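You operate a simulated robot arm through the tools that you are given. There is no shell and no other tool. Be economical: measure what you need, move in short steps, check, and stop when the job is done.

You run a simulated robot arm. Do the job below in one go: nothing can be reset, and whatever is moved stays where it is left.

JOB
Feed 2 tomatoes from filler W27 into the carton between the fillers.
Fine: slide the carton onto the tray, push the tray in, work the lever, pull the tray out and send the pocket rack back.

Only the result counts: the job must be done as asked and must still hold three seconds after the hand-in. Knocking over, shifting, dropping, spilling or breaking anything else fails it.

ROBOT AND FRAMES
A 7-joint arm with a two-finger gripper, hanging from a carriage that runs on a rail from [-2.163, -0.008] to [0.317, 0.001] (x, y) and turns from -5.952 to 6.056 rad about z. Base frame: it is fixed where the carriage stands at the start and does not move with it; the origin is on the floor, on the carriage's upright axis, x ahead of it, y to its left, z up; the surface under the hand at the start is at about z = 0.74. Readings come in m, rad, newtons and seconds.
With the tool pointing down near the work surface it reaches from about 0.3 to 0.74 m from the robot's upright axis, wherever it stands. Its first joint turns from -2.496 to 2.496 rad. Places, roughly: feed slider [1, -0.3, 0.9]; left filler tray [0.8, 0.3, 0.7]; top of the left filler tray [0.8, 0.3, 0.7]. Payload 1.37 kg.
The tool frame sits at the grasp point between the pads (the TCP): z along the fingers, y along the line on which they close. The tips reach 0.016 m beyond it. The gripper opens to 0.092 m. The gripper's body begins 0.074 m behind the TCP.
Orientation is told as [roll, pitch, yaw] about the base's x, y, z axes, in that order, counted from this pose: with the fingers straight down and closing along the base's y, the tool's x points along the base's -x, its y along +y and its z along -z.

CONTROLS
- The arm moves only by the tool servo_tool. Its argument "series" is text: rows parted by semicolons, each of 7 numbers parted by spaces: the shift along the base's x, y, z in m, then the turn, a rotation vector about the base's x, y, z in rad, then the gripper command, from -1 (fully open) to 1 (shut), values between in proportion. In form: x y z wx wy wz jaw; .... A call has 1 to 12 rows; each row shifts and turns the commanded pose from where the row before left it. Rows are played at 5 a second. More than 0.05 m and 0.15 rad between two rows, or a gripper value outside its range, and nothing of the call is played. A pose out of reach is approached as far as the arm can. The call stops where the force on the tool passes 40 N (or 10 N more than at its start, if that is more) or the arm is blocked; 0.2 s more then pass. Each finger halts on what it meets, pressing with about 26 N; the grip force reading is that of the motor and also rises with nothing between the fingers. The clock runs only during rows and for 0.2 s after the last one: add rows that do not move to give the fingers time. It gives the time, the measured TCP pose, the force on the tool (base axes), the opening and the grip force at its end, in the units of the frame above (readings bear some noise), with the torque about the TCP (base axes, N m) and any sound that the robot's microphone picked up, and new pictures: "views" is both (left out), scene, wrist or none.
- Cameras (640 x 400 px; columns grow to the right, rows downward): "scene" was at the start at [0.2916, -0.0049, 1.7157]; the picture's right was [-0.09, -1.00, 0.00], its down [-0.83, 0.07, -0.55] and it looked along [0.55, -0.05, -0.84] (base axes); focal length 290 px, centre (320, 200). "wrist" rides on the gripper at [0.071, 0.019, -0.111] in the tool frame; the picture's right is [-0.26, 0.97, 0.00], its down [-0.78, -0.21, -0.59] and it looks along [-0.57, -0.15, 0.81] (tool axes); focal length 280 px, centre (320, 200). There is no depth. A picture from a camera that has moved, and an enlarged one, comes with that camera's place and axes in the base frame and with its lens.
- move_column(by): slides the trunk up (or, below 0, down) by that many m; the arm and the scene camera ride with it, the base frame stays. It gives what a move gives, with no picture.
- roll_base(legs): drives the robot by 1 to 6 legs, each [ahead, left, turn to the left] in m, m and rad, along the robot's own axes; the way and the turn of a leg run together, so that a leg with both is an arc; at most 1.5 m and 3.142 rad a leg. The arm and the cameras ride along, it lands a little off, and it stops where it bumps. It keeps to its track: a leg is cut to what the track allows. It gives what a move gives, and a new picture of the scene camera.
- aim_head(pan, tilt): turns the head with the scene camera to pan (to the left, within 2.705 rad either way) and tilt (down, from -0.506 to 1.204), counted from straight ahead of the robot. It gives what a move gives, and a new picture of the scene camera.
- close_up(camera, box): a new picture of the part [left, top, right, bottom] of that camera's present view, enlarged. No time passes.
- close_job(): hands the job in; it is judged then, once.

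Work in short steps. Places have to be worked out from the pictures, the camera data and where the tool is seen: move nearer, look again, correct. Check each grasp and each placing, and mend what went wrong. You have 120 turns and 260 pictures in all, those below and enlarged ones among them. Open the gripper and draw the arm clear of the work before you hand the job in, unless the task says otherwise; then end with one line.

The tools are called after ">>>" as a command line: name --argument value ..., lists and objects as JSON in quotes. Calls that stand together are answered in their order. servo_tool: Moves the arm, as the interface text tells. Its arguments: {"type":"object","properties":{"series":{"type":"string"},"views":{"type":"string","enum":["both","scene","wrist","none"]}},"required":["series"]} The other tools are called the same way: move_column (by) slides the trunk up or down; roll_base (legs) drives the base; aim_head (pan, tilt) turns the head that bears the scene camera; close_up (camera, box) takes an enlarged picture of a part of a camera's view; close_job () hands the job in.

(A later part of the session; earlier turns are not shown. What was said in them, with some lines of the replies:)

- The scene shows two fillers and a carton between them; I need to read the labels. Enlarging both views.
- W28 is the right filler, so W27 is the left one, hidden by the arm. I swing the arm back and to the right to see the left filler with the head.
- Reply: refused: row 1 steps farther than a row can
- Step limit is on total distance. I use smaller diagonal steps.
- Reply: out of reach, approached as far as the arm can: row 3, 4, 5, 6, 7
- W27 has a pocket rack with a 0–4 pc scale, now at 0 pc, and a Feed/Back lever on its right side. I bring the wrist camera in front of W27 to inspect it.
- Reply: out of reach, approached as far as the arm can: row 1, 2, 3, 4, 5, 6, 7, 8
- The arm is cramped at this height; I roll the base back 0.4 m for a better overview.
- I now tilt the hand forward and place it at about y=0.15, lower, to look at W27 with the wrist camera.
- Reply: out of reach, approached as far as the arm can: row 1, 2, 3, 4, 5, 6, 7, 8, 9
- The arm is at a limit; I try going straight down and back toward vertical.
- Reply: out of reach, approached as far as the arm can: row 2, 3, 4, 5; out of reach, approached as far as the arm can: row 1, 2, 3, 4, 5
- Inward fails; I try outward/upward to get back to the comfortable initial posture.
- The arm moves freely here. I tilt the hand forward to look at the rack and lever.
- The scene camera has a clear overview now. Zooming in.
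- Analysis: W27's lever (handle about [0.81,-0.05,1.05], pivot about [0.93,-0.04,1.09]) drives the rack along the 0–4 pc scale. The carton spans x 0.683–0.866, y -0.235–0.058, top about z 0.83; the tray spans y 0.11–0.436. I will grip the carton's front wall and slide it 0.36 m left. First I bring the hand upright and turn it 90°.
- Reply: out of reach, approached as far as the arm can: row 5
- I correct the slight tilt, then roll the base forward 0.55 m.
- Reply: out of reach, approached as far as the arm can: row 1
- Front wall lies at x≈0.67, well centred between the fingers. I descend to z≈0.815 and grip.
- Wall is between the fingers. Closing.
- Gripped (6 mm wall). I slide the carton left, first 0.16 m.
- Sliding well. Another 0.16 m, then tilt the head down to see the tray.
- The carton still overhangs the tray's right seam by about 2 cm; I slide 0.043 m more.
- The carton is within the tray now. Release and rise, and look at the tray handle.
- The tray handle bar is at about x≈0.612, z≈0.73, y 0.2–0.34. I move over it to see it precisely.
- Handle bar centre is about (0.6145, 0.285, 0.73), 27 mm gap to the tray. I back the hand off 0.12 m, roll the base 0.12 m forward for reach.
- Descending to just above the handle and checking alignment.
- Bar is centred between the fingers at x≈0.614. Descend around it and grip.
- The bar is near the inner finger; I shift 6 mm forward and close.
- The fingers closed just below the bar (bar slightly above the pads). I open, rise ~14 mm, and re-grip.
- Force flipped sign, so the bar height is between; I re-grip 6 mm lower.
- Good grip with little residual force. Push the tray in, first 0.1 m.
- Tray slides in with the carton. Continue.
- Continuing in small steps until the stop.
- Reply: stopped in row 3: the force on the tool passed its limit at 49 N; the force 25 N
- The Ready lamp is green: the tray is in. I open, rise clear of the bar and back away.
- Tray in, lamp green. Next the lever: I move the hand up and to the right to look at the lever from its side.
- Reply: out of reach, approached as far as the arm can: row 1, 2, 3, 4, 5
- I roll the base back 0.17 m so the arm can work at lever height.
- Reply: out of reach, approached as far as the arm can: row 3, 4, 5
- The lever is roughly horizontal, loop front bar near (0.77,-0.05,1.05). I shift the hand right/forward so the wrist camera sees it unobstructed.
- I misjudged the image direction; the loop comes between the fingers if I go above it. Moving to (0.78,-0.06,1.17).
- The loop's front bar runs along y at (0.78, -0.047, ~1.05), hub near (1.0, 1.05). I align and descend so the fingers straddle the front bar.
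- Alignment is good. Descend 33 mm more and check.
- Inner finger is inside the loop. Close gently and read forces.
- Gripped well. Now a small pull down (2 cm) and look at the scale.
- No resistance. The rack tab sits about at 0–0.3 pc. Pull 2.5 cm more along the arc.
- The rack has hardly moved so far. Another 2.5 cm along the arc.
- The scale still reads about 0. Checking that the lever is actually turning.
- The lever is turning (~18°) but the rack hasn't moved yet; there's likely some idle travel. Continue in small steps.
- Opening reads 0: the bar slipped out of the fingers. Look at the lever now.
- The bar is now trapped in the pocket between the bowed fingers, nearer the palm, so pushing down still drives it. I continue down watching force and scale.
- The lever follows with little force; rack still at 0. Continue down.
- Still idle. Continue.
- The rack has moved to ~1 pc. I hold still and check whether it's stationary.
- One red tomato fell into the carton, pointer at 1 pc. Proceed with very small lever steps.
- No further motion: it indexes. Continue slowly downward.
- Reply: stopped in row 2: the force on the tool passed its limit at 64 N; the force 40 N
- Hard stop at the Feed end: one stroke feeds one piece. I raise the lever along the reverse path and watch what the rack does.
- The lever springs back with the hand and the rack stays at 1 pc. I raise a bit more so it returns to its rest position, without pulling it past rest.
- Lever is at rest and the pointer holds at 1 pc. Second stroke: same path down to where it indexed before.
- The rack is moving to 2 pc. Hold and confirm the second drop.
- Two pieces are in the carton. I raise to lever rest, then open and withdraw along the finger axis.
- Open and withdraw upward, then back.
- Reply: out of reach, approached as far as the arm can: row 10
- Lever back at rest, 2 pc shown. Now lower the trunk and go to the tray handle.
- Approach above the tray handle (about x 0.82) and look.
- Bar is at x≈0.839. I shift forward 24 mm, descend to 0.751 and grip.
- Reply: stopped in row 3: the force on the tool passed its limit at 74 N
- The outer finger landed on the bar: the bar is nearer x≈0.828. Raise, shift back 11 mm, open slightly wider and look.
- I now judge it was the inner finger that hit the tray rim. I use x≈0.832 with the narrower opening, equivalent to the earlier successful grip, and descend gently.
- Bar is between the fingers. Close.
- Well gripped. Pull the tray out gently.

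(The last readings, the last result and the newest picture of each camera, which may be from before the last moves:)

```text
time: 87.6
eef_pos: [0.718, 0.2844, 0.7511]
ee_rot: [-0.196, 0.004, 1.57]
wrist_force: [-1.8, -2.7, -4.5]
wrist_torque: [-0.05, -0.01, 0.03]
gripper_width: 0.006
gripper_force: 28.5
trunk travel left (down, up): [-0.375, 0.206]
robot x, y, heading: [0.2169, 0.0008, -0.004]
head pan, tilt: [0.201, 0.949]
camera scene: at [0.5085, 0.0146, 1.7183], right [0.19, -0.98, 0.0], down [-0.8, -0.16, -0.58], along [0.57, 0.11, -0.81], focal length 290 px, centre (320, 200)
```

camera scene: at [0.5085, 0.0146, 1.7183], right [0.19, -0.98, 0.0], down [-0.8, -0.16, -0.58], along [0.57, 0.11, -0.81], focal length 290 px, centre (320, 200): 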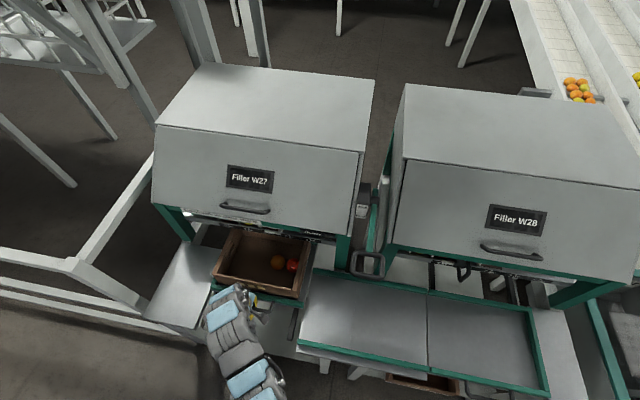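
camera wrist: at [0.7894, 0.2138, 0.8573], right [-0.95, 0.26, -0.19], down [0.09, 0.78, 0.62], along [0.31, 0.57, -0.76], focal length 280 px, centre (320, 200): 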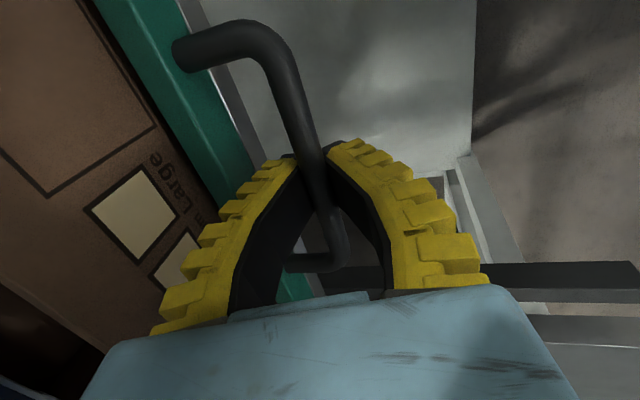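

The tray comes out with two pieces in the carton. Continue to the out position (x≈0.62).

>>> servo_tool --series "-0.015 0 0 0 0 0 1; -0.015 0 0 0 0 0 1; -0.015 0 0 0 0 0 1; -0.015 0 0 0 0 0 1; -0.015 0 0 0 0 0 1; -0.01 0 0 0 0 0 1; -0.008 0 0 0 0 0 1; -0.004 0 0 0 0 0 1"

>>> close_up --camera "scene" --box '[150, 180, 390, 330]'

```text
time: 89.4
eef_pos: [0.623, 0.2832, 0.7522]
ee_rot: [-0.195, 0.002, 1.571]
wrist_force: [1.0, -3.1, -9.2]
wrist_torque: [0.22, -0.03, 0.09]
gripper_width: 0.0063
gripper_force: 28.5
trunk travel left (down, up): [-0.375, 0.206]
robot x, y, heading: [0.2163, 0.0021, -0.009]
head pan, tilt: [0.201, 0.949]
camera scene: at [0.5088, 0.0144, 1.7184], right [0.19, -0.98, 0.0], down [-0.8, -0.16, -0.58], along [0.57, 0.11, -0.81], focal length 290 px, centre (320, 200)
camera wrist: at [0.5826, 0.213, 0.8577], right [-0.95, 0.26, -0.19], down [0.09, 0.78, 0.62], along [0.31, 0.57, -0.76], focal length 280 px, centre (320, 200)
```

scene: 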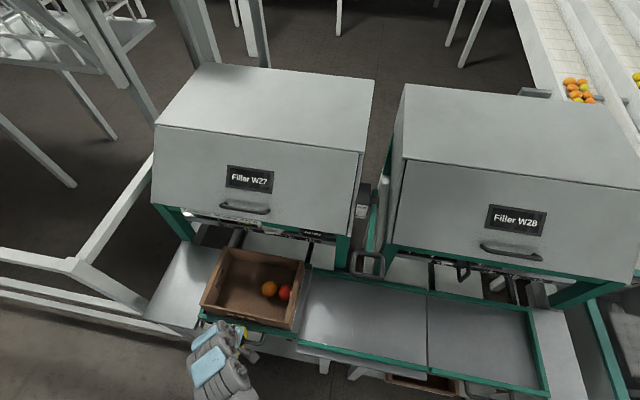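
wrist: 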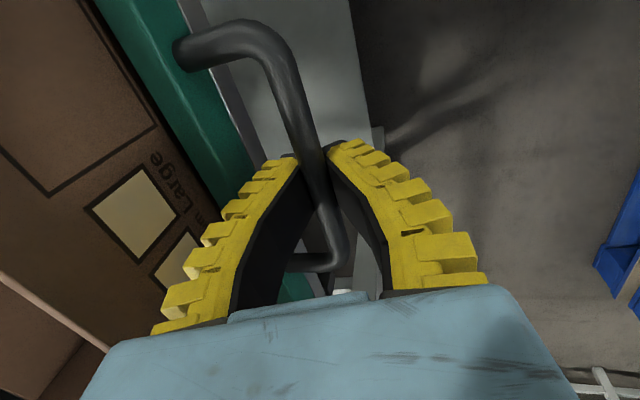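

```text
2.67 times, centred on (270, 255) of scene
camera zoom: at [0.5088, 0.0144, 1.7184], right [0.19, -0.98, 0.0], down [-0.8, -0.16, -0.58], along [0.57, 0.11, -0.81], focal length 772 px, centre (453, 53)
```

zoom: 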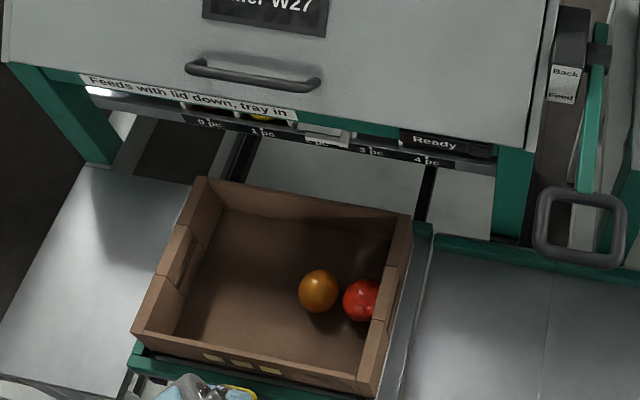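

Tray is out. I pull the last few mm, release, and clear upward.

>>> servo_tool --series "-0.004 0 0 0 0 0 1; 0 0 0 0 0 0 0.47; 0 0 0 0 0 0 0.47; 0 0 0.04 0 0 0 0.3; 0 0 0.04 0 0 0 0.2; -0.03 -0.03 0.02 0 0 0 0.2; 0 -0.05 0 0 0 0 0.2; 0 -0.05 0 0 0 0 0.2; 0 -0.05 0 0 0 0 0.2; 0 -0.05 0 0 0 0 0.2; 0 -0.05 0 0 0 0 0.2; 0 -0.05 0 0 0 0 0.2" --views "none"

>>> roll_base --legs '[[-0.12, 0, 0]]'

>>> move_column --by 0.15

```text
time: 92.0
eef_pos: [0.6043, -0.042, 0.8329]
ee_rot: [-0.195, 0.001, 1.572]
wrist_force: [0.8, -0.3, -0.6]
wrist_torque: [-0.07, -0.04, -0.03]
gripper_width: 0.0402
gripper_force: 2.7
out of reach, approached as far as the arm can: row 9, 10, 11
trunk travel left (down, up): [-0.375, 0.206]
robot x, y, heading: [0.2145, 0.0001, -0.01]
head pan, tilt: [0.201, 0.949]
```

```text
time: 93.2
eef_pos: [0.482, -0.0424, 0.835]
ee_rot: [-0.196, 0.002, 1.571]
wrist_force: [-0.5, 0.5, 0.3]
wrist_torque: [-0.02, 0.01, 0.02]
gripper_width: 0.0402
gripper_force: 2.4
trunk travel left (down, up): [-0.375, 0.206]
robot x, y, heading: [0.0958, -0.001, -0.003]
head pan, tilt: [0.201, 0.949]
camera scene: at [0.3884, 0.0149, 1.7185], right [0.2, -0.98, 0.0], down [-0.8, -0.16, -0.58], along [0.57, 0.11, -0.81], focal length 290 px, centre (320, 200)
```

scene: 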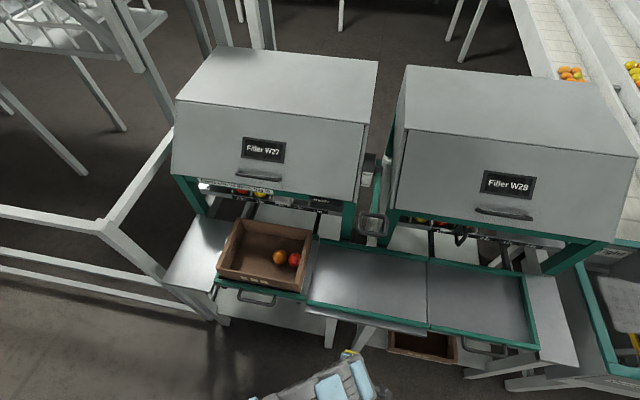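

```text
time: 95.0
eef_pos: [0.4825, -0.041, 0.984]
ee_rot: [-0.195, 0.002, 1.572]
wrist_force: [0.5, -0.9, 0.1]
wrist_torque: [0.01, 0.05, -0.05]
gripper_width: 0.0401
gripper_force: 2.6
trunk travel left (down, up): [-0.525, 0.056]
robot x, y, heading: [0.0952, -0.0024, -0.001]
head pan, tilt: [0.201, 0.949]
```

Everything stayed put. Now approach the lever again from above.

>>> servo_tool --series "0.04 0 0.02 0 0 0 0.2; 0.04 0 0.025 0 0 0 0.2; 0.035 0 0.03 0 0 0 0.2; 0.03 0 0.035 0 0 0 0.2; 0.03 0 0.03 0 0.05 0 0.2; 0.04 0 0.01 0 0.05 0 0.2; 0.04 -0.003 0 0 0.05 0 0.2; 0.04 -0.002 0 0 0.046 0 0.2; 0.004 0 0 0 0 0 0.2"

```text
time: 97.0
eef_pos: [0.7834, -0.0454, 1.1333]
ee_rot: [0.0, 0.002, 1.573]
wrist_force: [0.7, 0.0, -0.3]
wrist_torque: [0.01, -0.01, 0.01]
gripper_width: 0.0403
gripper_force: 2.0
trunk travel left (down, up): [-0.525, 0.056]
robot x, y, heading: [0.0967, -0.0016, -0.004]
head pan, tilt: [0.201, 0.949]
camera scene: at [0.3883, 0.0148, 1.8685], right [0.2, -0.98, 0.0], down [-0.8, -0.16, -0.58], along [0.57, 0.11, -0.81], focal length 290 px, centre (320, 200)
camera wrist: at [0.7644, -0.1169, 1.2441], right [-0.97, 0.26, 0.0], down [0.21, 0.78, 0.59], along [0.15, 0.57, -0.81], focal length 280 px, centre (320, 200)
```

scene: 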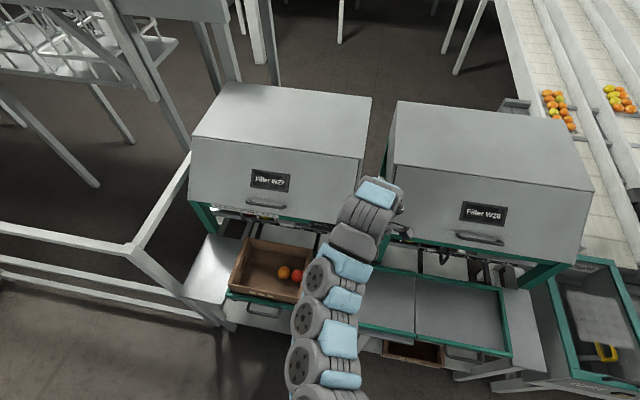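
wrist: 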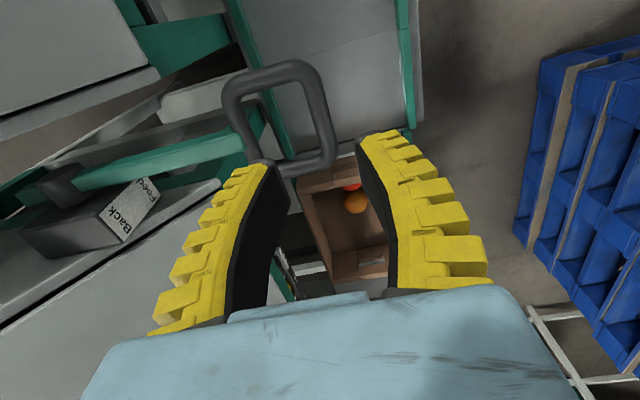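

Same alignment as before. Descend around the bar (slightly deeper) and close.

>>> servo_tool --series "-0.001 0 -0.035 0 0 0 0.2; -0.001 0 -0.035 0 0 0 0.2; 0 0 -0.028 0 0 0 0.2; 0 0 0 0 0 0 0.6; 0 0 0 0 0 0 1; 0 0 0 0 0 0 1" --views "wrist"

```text
time: 98.4
eef_pos: [0.7801, -0.0463, 1.0362]
ee_rot: [0.0, 0.0, 1.571]
wrist_force: [9.5, -0.3, -0.9]
wrist_torque: [0.03, 0.1, 0.0]
gripper_width: 0.0
gripper_force: 25.9
trunk travel left (down, up): [-0.525, 0.056]
robot x, y, heading: [0.0945, 0.0003, -0.003]
head pan, tilt: [0.201, 0.949]
camera wrist: at [0.7617, -0.117, 1.1471], right [-0.97, 0.26, 0.0], down [0.21, 0.78, 0.59], along [0.15, 0.57, -0.81], focal length 280 px, centre (320, 200)
```

wrist: 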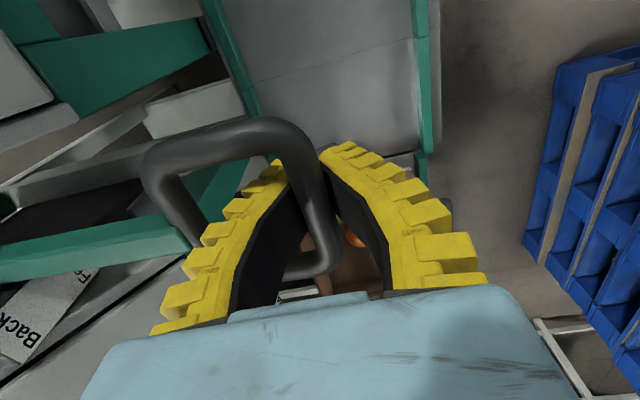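

Bar trapped above the closed tips. Lift in steps toward Back and check the rack.

>>> servo_tool --series "0 0 0.012 0 0.0 0 1; 0 0 0.014 0 0.05 0 1; 0.001 0 0.014 0 0.05 0 1; 0.002 0 0.014 0 0.05 0 1"

>>> close_up --camera "scene" --box '[200, 195, 328, 275]'

```text
time: 99.4
eef_pos: [0.7853, -0.0471, 1.0898]
ee_rot: [0.149, 0.002, 1.573]
wrist_force: [19.8, -0.2, -8.2]
wrist_torque: [-0.11, 0.31, 0.09]
gripper_width: 0.0023
gripper_force: 26.4
trunk travel left (down, up): [-0.525, 0.056]
robot x, y, heading: [0.0959, 0.0007, -0.001]
head pan, tilt: [0.201, 0.949]
camera scene: at [0.3892, 0.015, 1.8689], right [0.2, -0.98, 0.0], down [-0.8, -0.16, -0.58], along [0.57, 0.11, -0.81], focal length 290 px, centre (320, 200)
camera wrist: at [0.783, -0.1169, 1.2037], right [-0.96, 0.26, 0.14], down [0.29, 0.78, 0.55], along [0.03, 0.57, -0.82], focal length 280 px, centre (320, 200)
```

scene: 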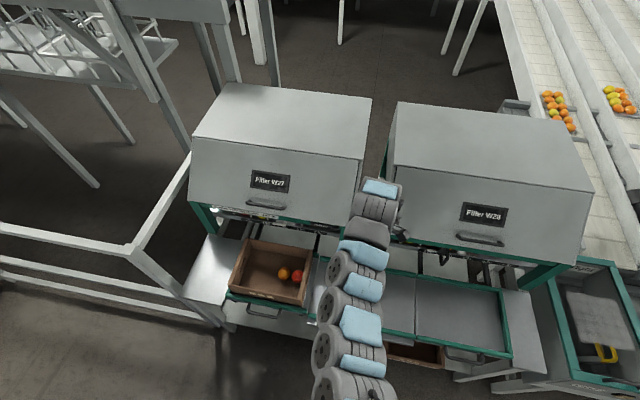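
wrist: 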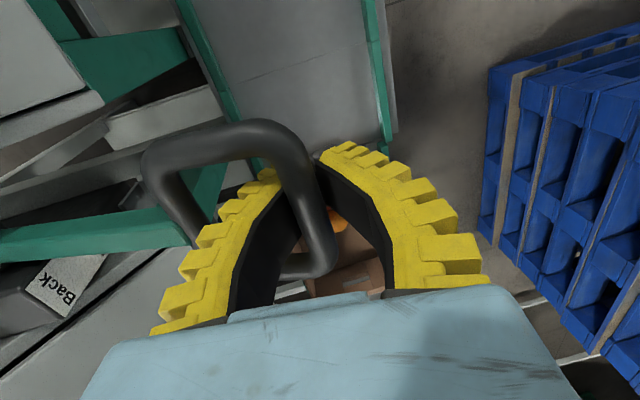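

```text
5.00 times, centred on (264, 235) of scene
camera zoom: at [0.3892, 0.015, 1.8689], right [0.2, -0.98, 0.0], down [-0.8, -0.16, -0.58], along [0.57, 0.11, -0.81], focal length 1448 px, centre (600, 25)
```

zoom: 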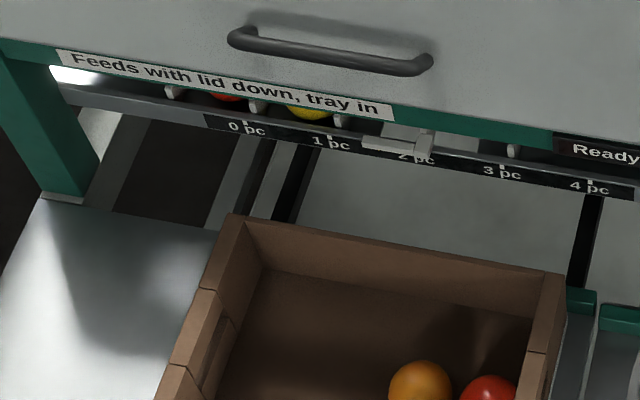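

The lever rises past its rest (so the rest was the mid position). Rack still at 2 pc; continue up with more forward motion.

>>> servo_tool --series "0.006 0 0.008 0 0.04 0 1; 0.006 0 0.01 0 0.05 0 1; 0.006 0 0.01 0 0.05 0 1" --views "wrist"

>>> close_up --camera "scene" --box '[200, 195, 328, 275]'

```text
time: 100.2
eef_pos: [0.7985, -0.046, 1.1178]
ee_rot: [0.294, -0.001, 1.572]
wrist_force: [-10.9, 2.7, 1.4]
wrist_torque: [-0.07, -0.11, 0.0]
gripper_width: 0.0001
gripper_force: 28.2
trunk travel left (down, up): [-0.525, 0.056]
robot x, y, heading: [0.0966, -0.0025, -0.006]
head pan, tilt: [0.201, 0.949]
camera wrist: at [0.8126, -0.1176, 1.2291], right [-0.92, 0.26, 0.28], down [0.37, 0.78, 0.5], along [-0.09, 0.57, -0.82], focal length 280 px, centre (320, 200)
```

wrist: 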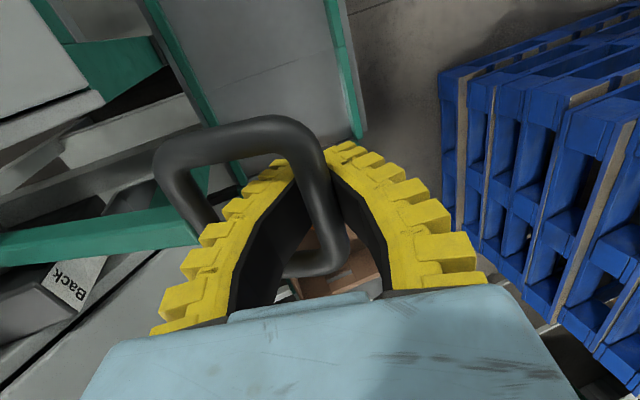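

```text
5.00 times, centred on (264, 235) of scene
camera zoom: at [0.3876, 0.015, 1.8682], right [0.2, -0.98, 0.0], down [-0.8, -0.16, -0.58], along [0.57, 0.11, -0.81], focal length 1448 px, centre (600, 25)
```

zoom: 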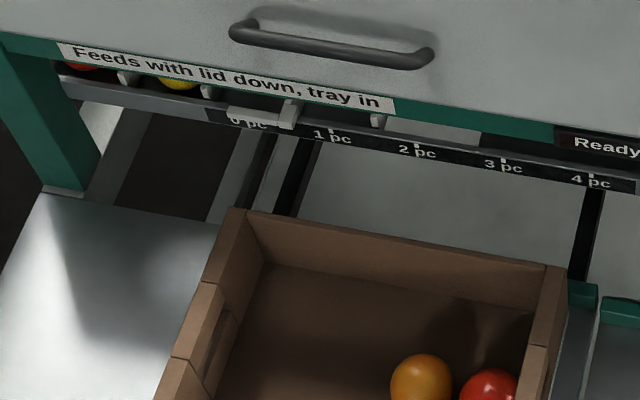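

The rack went back to 0 pc. I lower the lever back to its rest position, open and withdraw.

>>> servo_tool --series "-0.006 0 -0.01 0 -0.05 0 1; -0.006 0 -0.01 0 -0.05 0 1; -0.005 0 -0.01 0 -0.05 0 1; -0.001 0 -0.014 0 -0.05 0 1; 0 0 -0.014 0 -0.05 0 1; 0 0 -0.014 0 -0.044 0 1; 0 0 -0.013 0 0 0 1; 0 0 0 0 0 0 0.5; 0 0 0 0 0 0 0.2; 0 0 0 0 0 0 0.2" --views "wrist"

```text
time: 102.4
eef_pos: [0.7813, -0.0464, 1.0329]
ee_rot: [-0.003, 0.001, 1.573]
wrist_force: [0.1, 0.4, -0.3]
wrist_torque: [-0.04, -0.01, 0.02]
gripper_width: 0.0402
gripper_force: 2.4
trunk travel left (down, up): [-0.525, 0.056]
robot x, y, heading: [0.0918, 0.0002, -0.005]
head pan, tilt: [0.201, 0.949]
camera wrist: at [0.7632, -0.1175, 1.1437], right [-0.97, 0.26, 0.0], down [0.21, 0.78, 0.59], along [0.16, 0.57, -0.81], focal length 280 px, centre (320, 200)
```

wrist: 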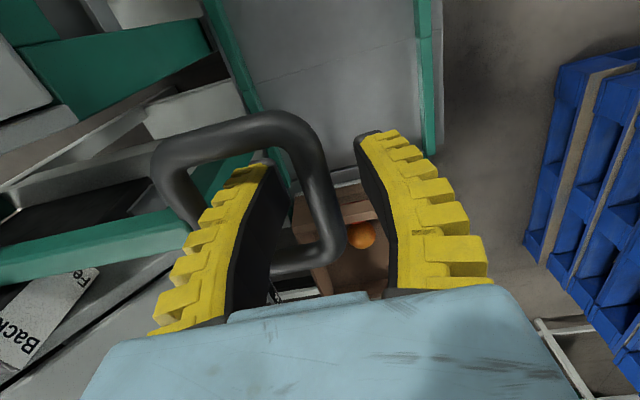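

Lever is at rest, fingers open around it. Withdraw straight up and back, then check everything.

>>> servo_tool --series "0 0 0.03 0 0 0 0.2; 0 0 0.03 0 0 0 0.2; 0 0 0.035 0 0 0 0.2; -0.04 0 0 0 0 0 0.2; -0.045 0 0 0 0 0 0.2; -0.045 0 0 0 0 0 0.2; -0.03 -0.03 0 0 0 0 0; 0 -0.04 0 0 0 0 -0.5; 0 -0.03 0 0 0 0 -1; 0 0 0 0 0 0 -1" --views "scene"

>>> close_up --camera "scene" --box '[180, 150, 420, 330]'

>>> close_up --camera "scene" --box '[200, 195, 328, 275]'

```text
time: 104.6
eef_pos: [0.6229, -0.1491, 1.126]
ee_rot: [-0.002, 0.001, 1.573]
wrist_force: [0.1, -0.1, 0.0]
wrist_torque: [0.02, -0.04, 0.01]
gripper_width: 0.092
gripper_force: 0.1
trunk travel left (down, up): [-0.525, 0.056]
robot x, y, heading: [0.0931, 0.001, -0.004]
head pan, tilt: [0.201, 0.949]
camera scene: at [0.3884, 0.0149, 1.8685], right [0.2, -0.98, 0.0], down [-0.8, -0.16, -0.58], along [0.57, 0.11, -0.81], focal length 290 px, centre (320, 200)
```

scene: 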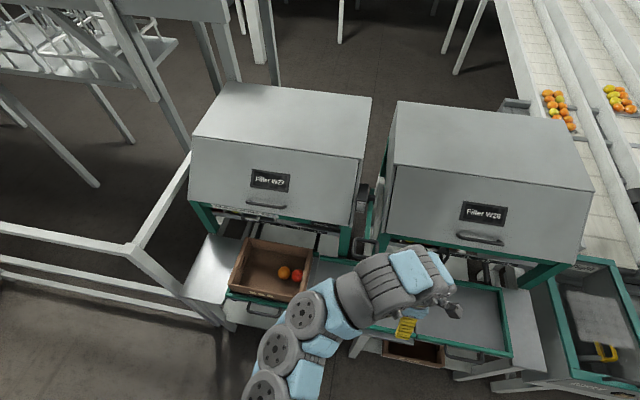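

```text
2.22 times, centred on (300, 240) of scene
camera zoom: at [0.3884, 0.0149, 1.8685], right [0.2, -0.98, 0.0], down [-0.8, -0.16, -0.58], along [0.57, 0.11, -0.81], focal length 644 px, centre (364, 111)
```

zoom: 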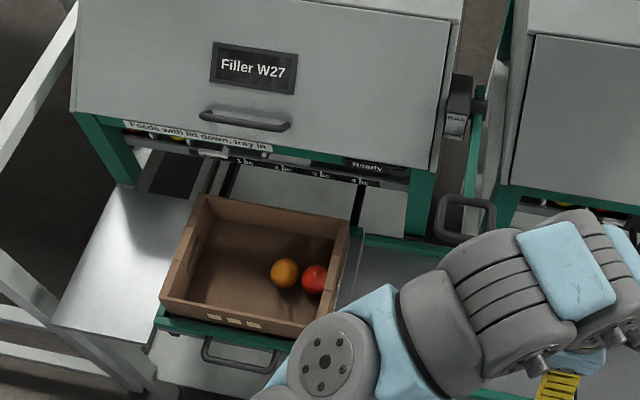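

```text
5.00 times, centred on (264, 235) of scene
camera zoom: at [0.3884, 0.0149, 1.8685], right [0.2, -0.98, 0.0], down [-0.8, -0.16, -0.58], along [0.57, 0.11, -0.81], focal length 1448 px, centre (600, 25)
```

zoom: 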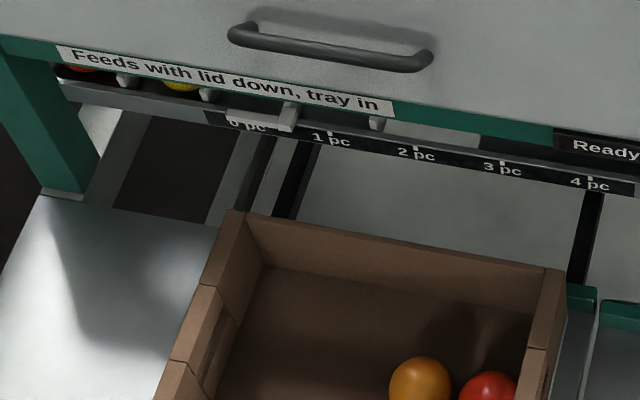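

Two tomatoes are in the carton, the tray is out, the rack is at 0 pc, the lever is at rest and the arm is clear with the gripper open. Handing in.

>>> close_job

```text
The job is handed in.
```

I fed 2 tomatoes from filler W27 into the carton: one red, one orange, taking each fruit in the rack as a tomato. The carton now sits on W27's tray, which is pulled out. The pocket rack is back at 0 pc, the lever is at rest, and the arm is clear with the gripper open.
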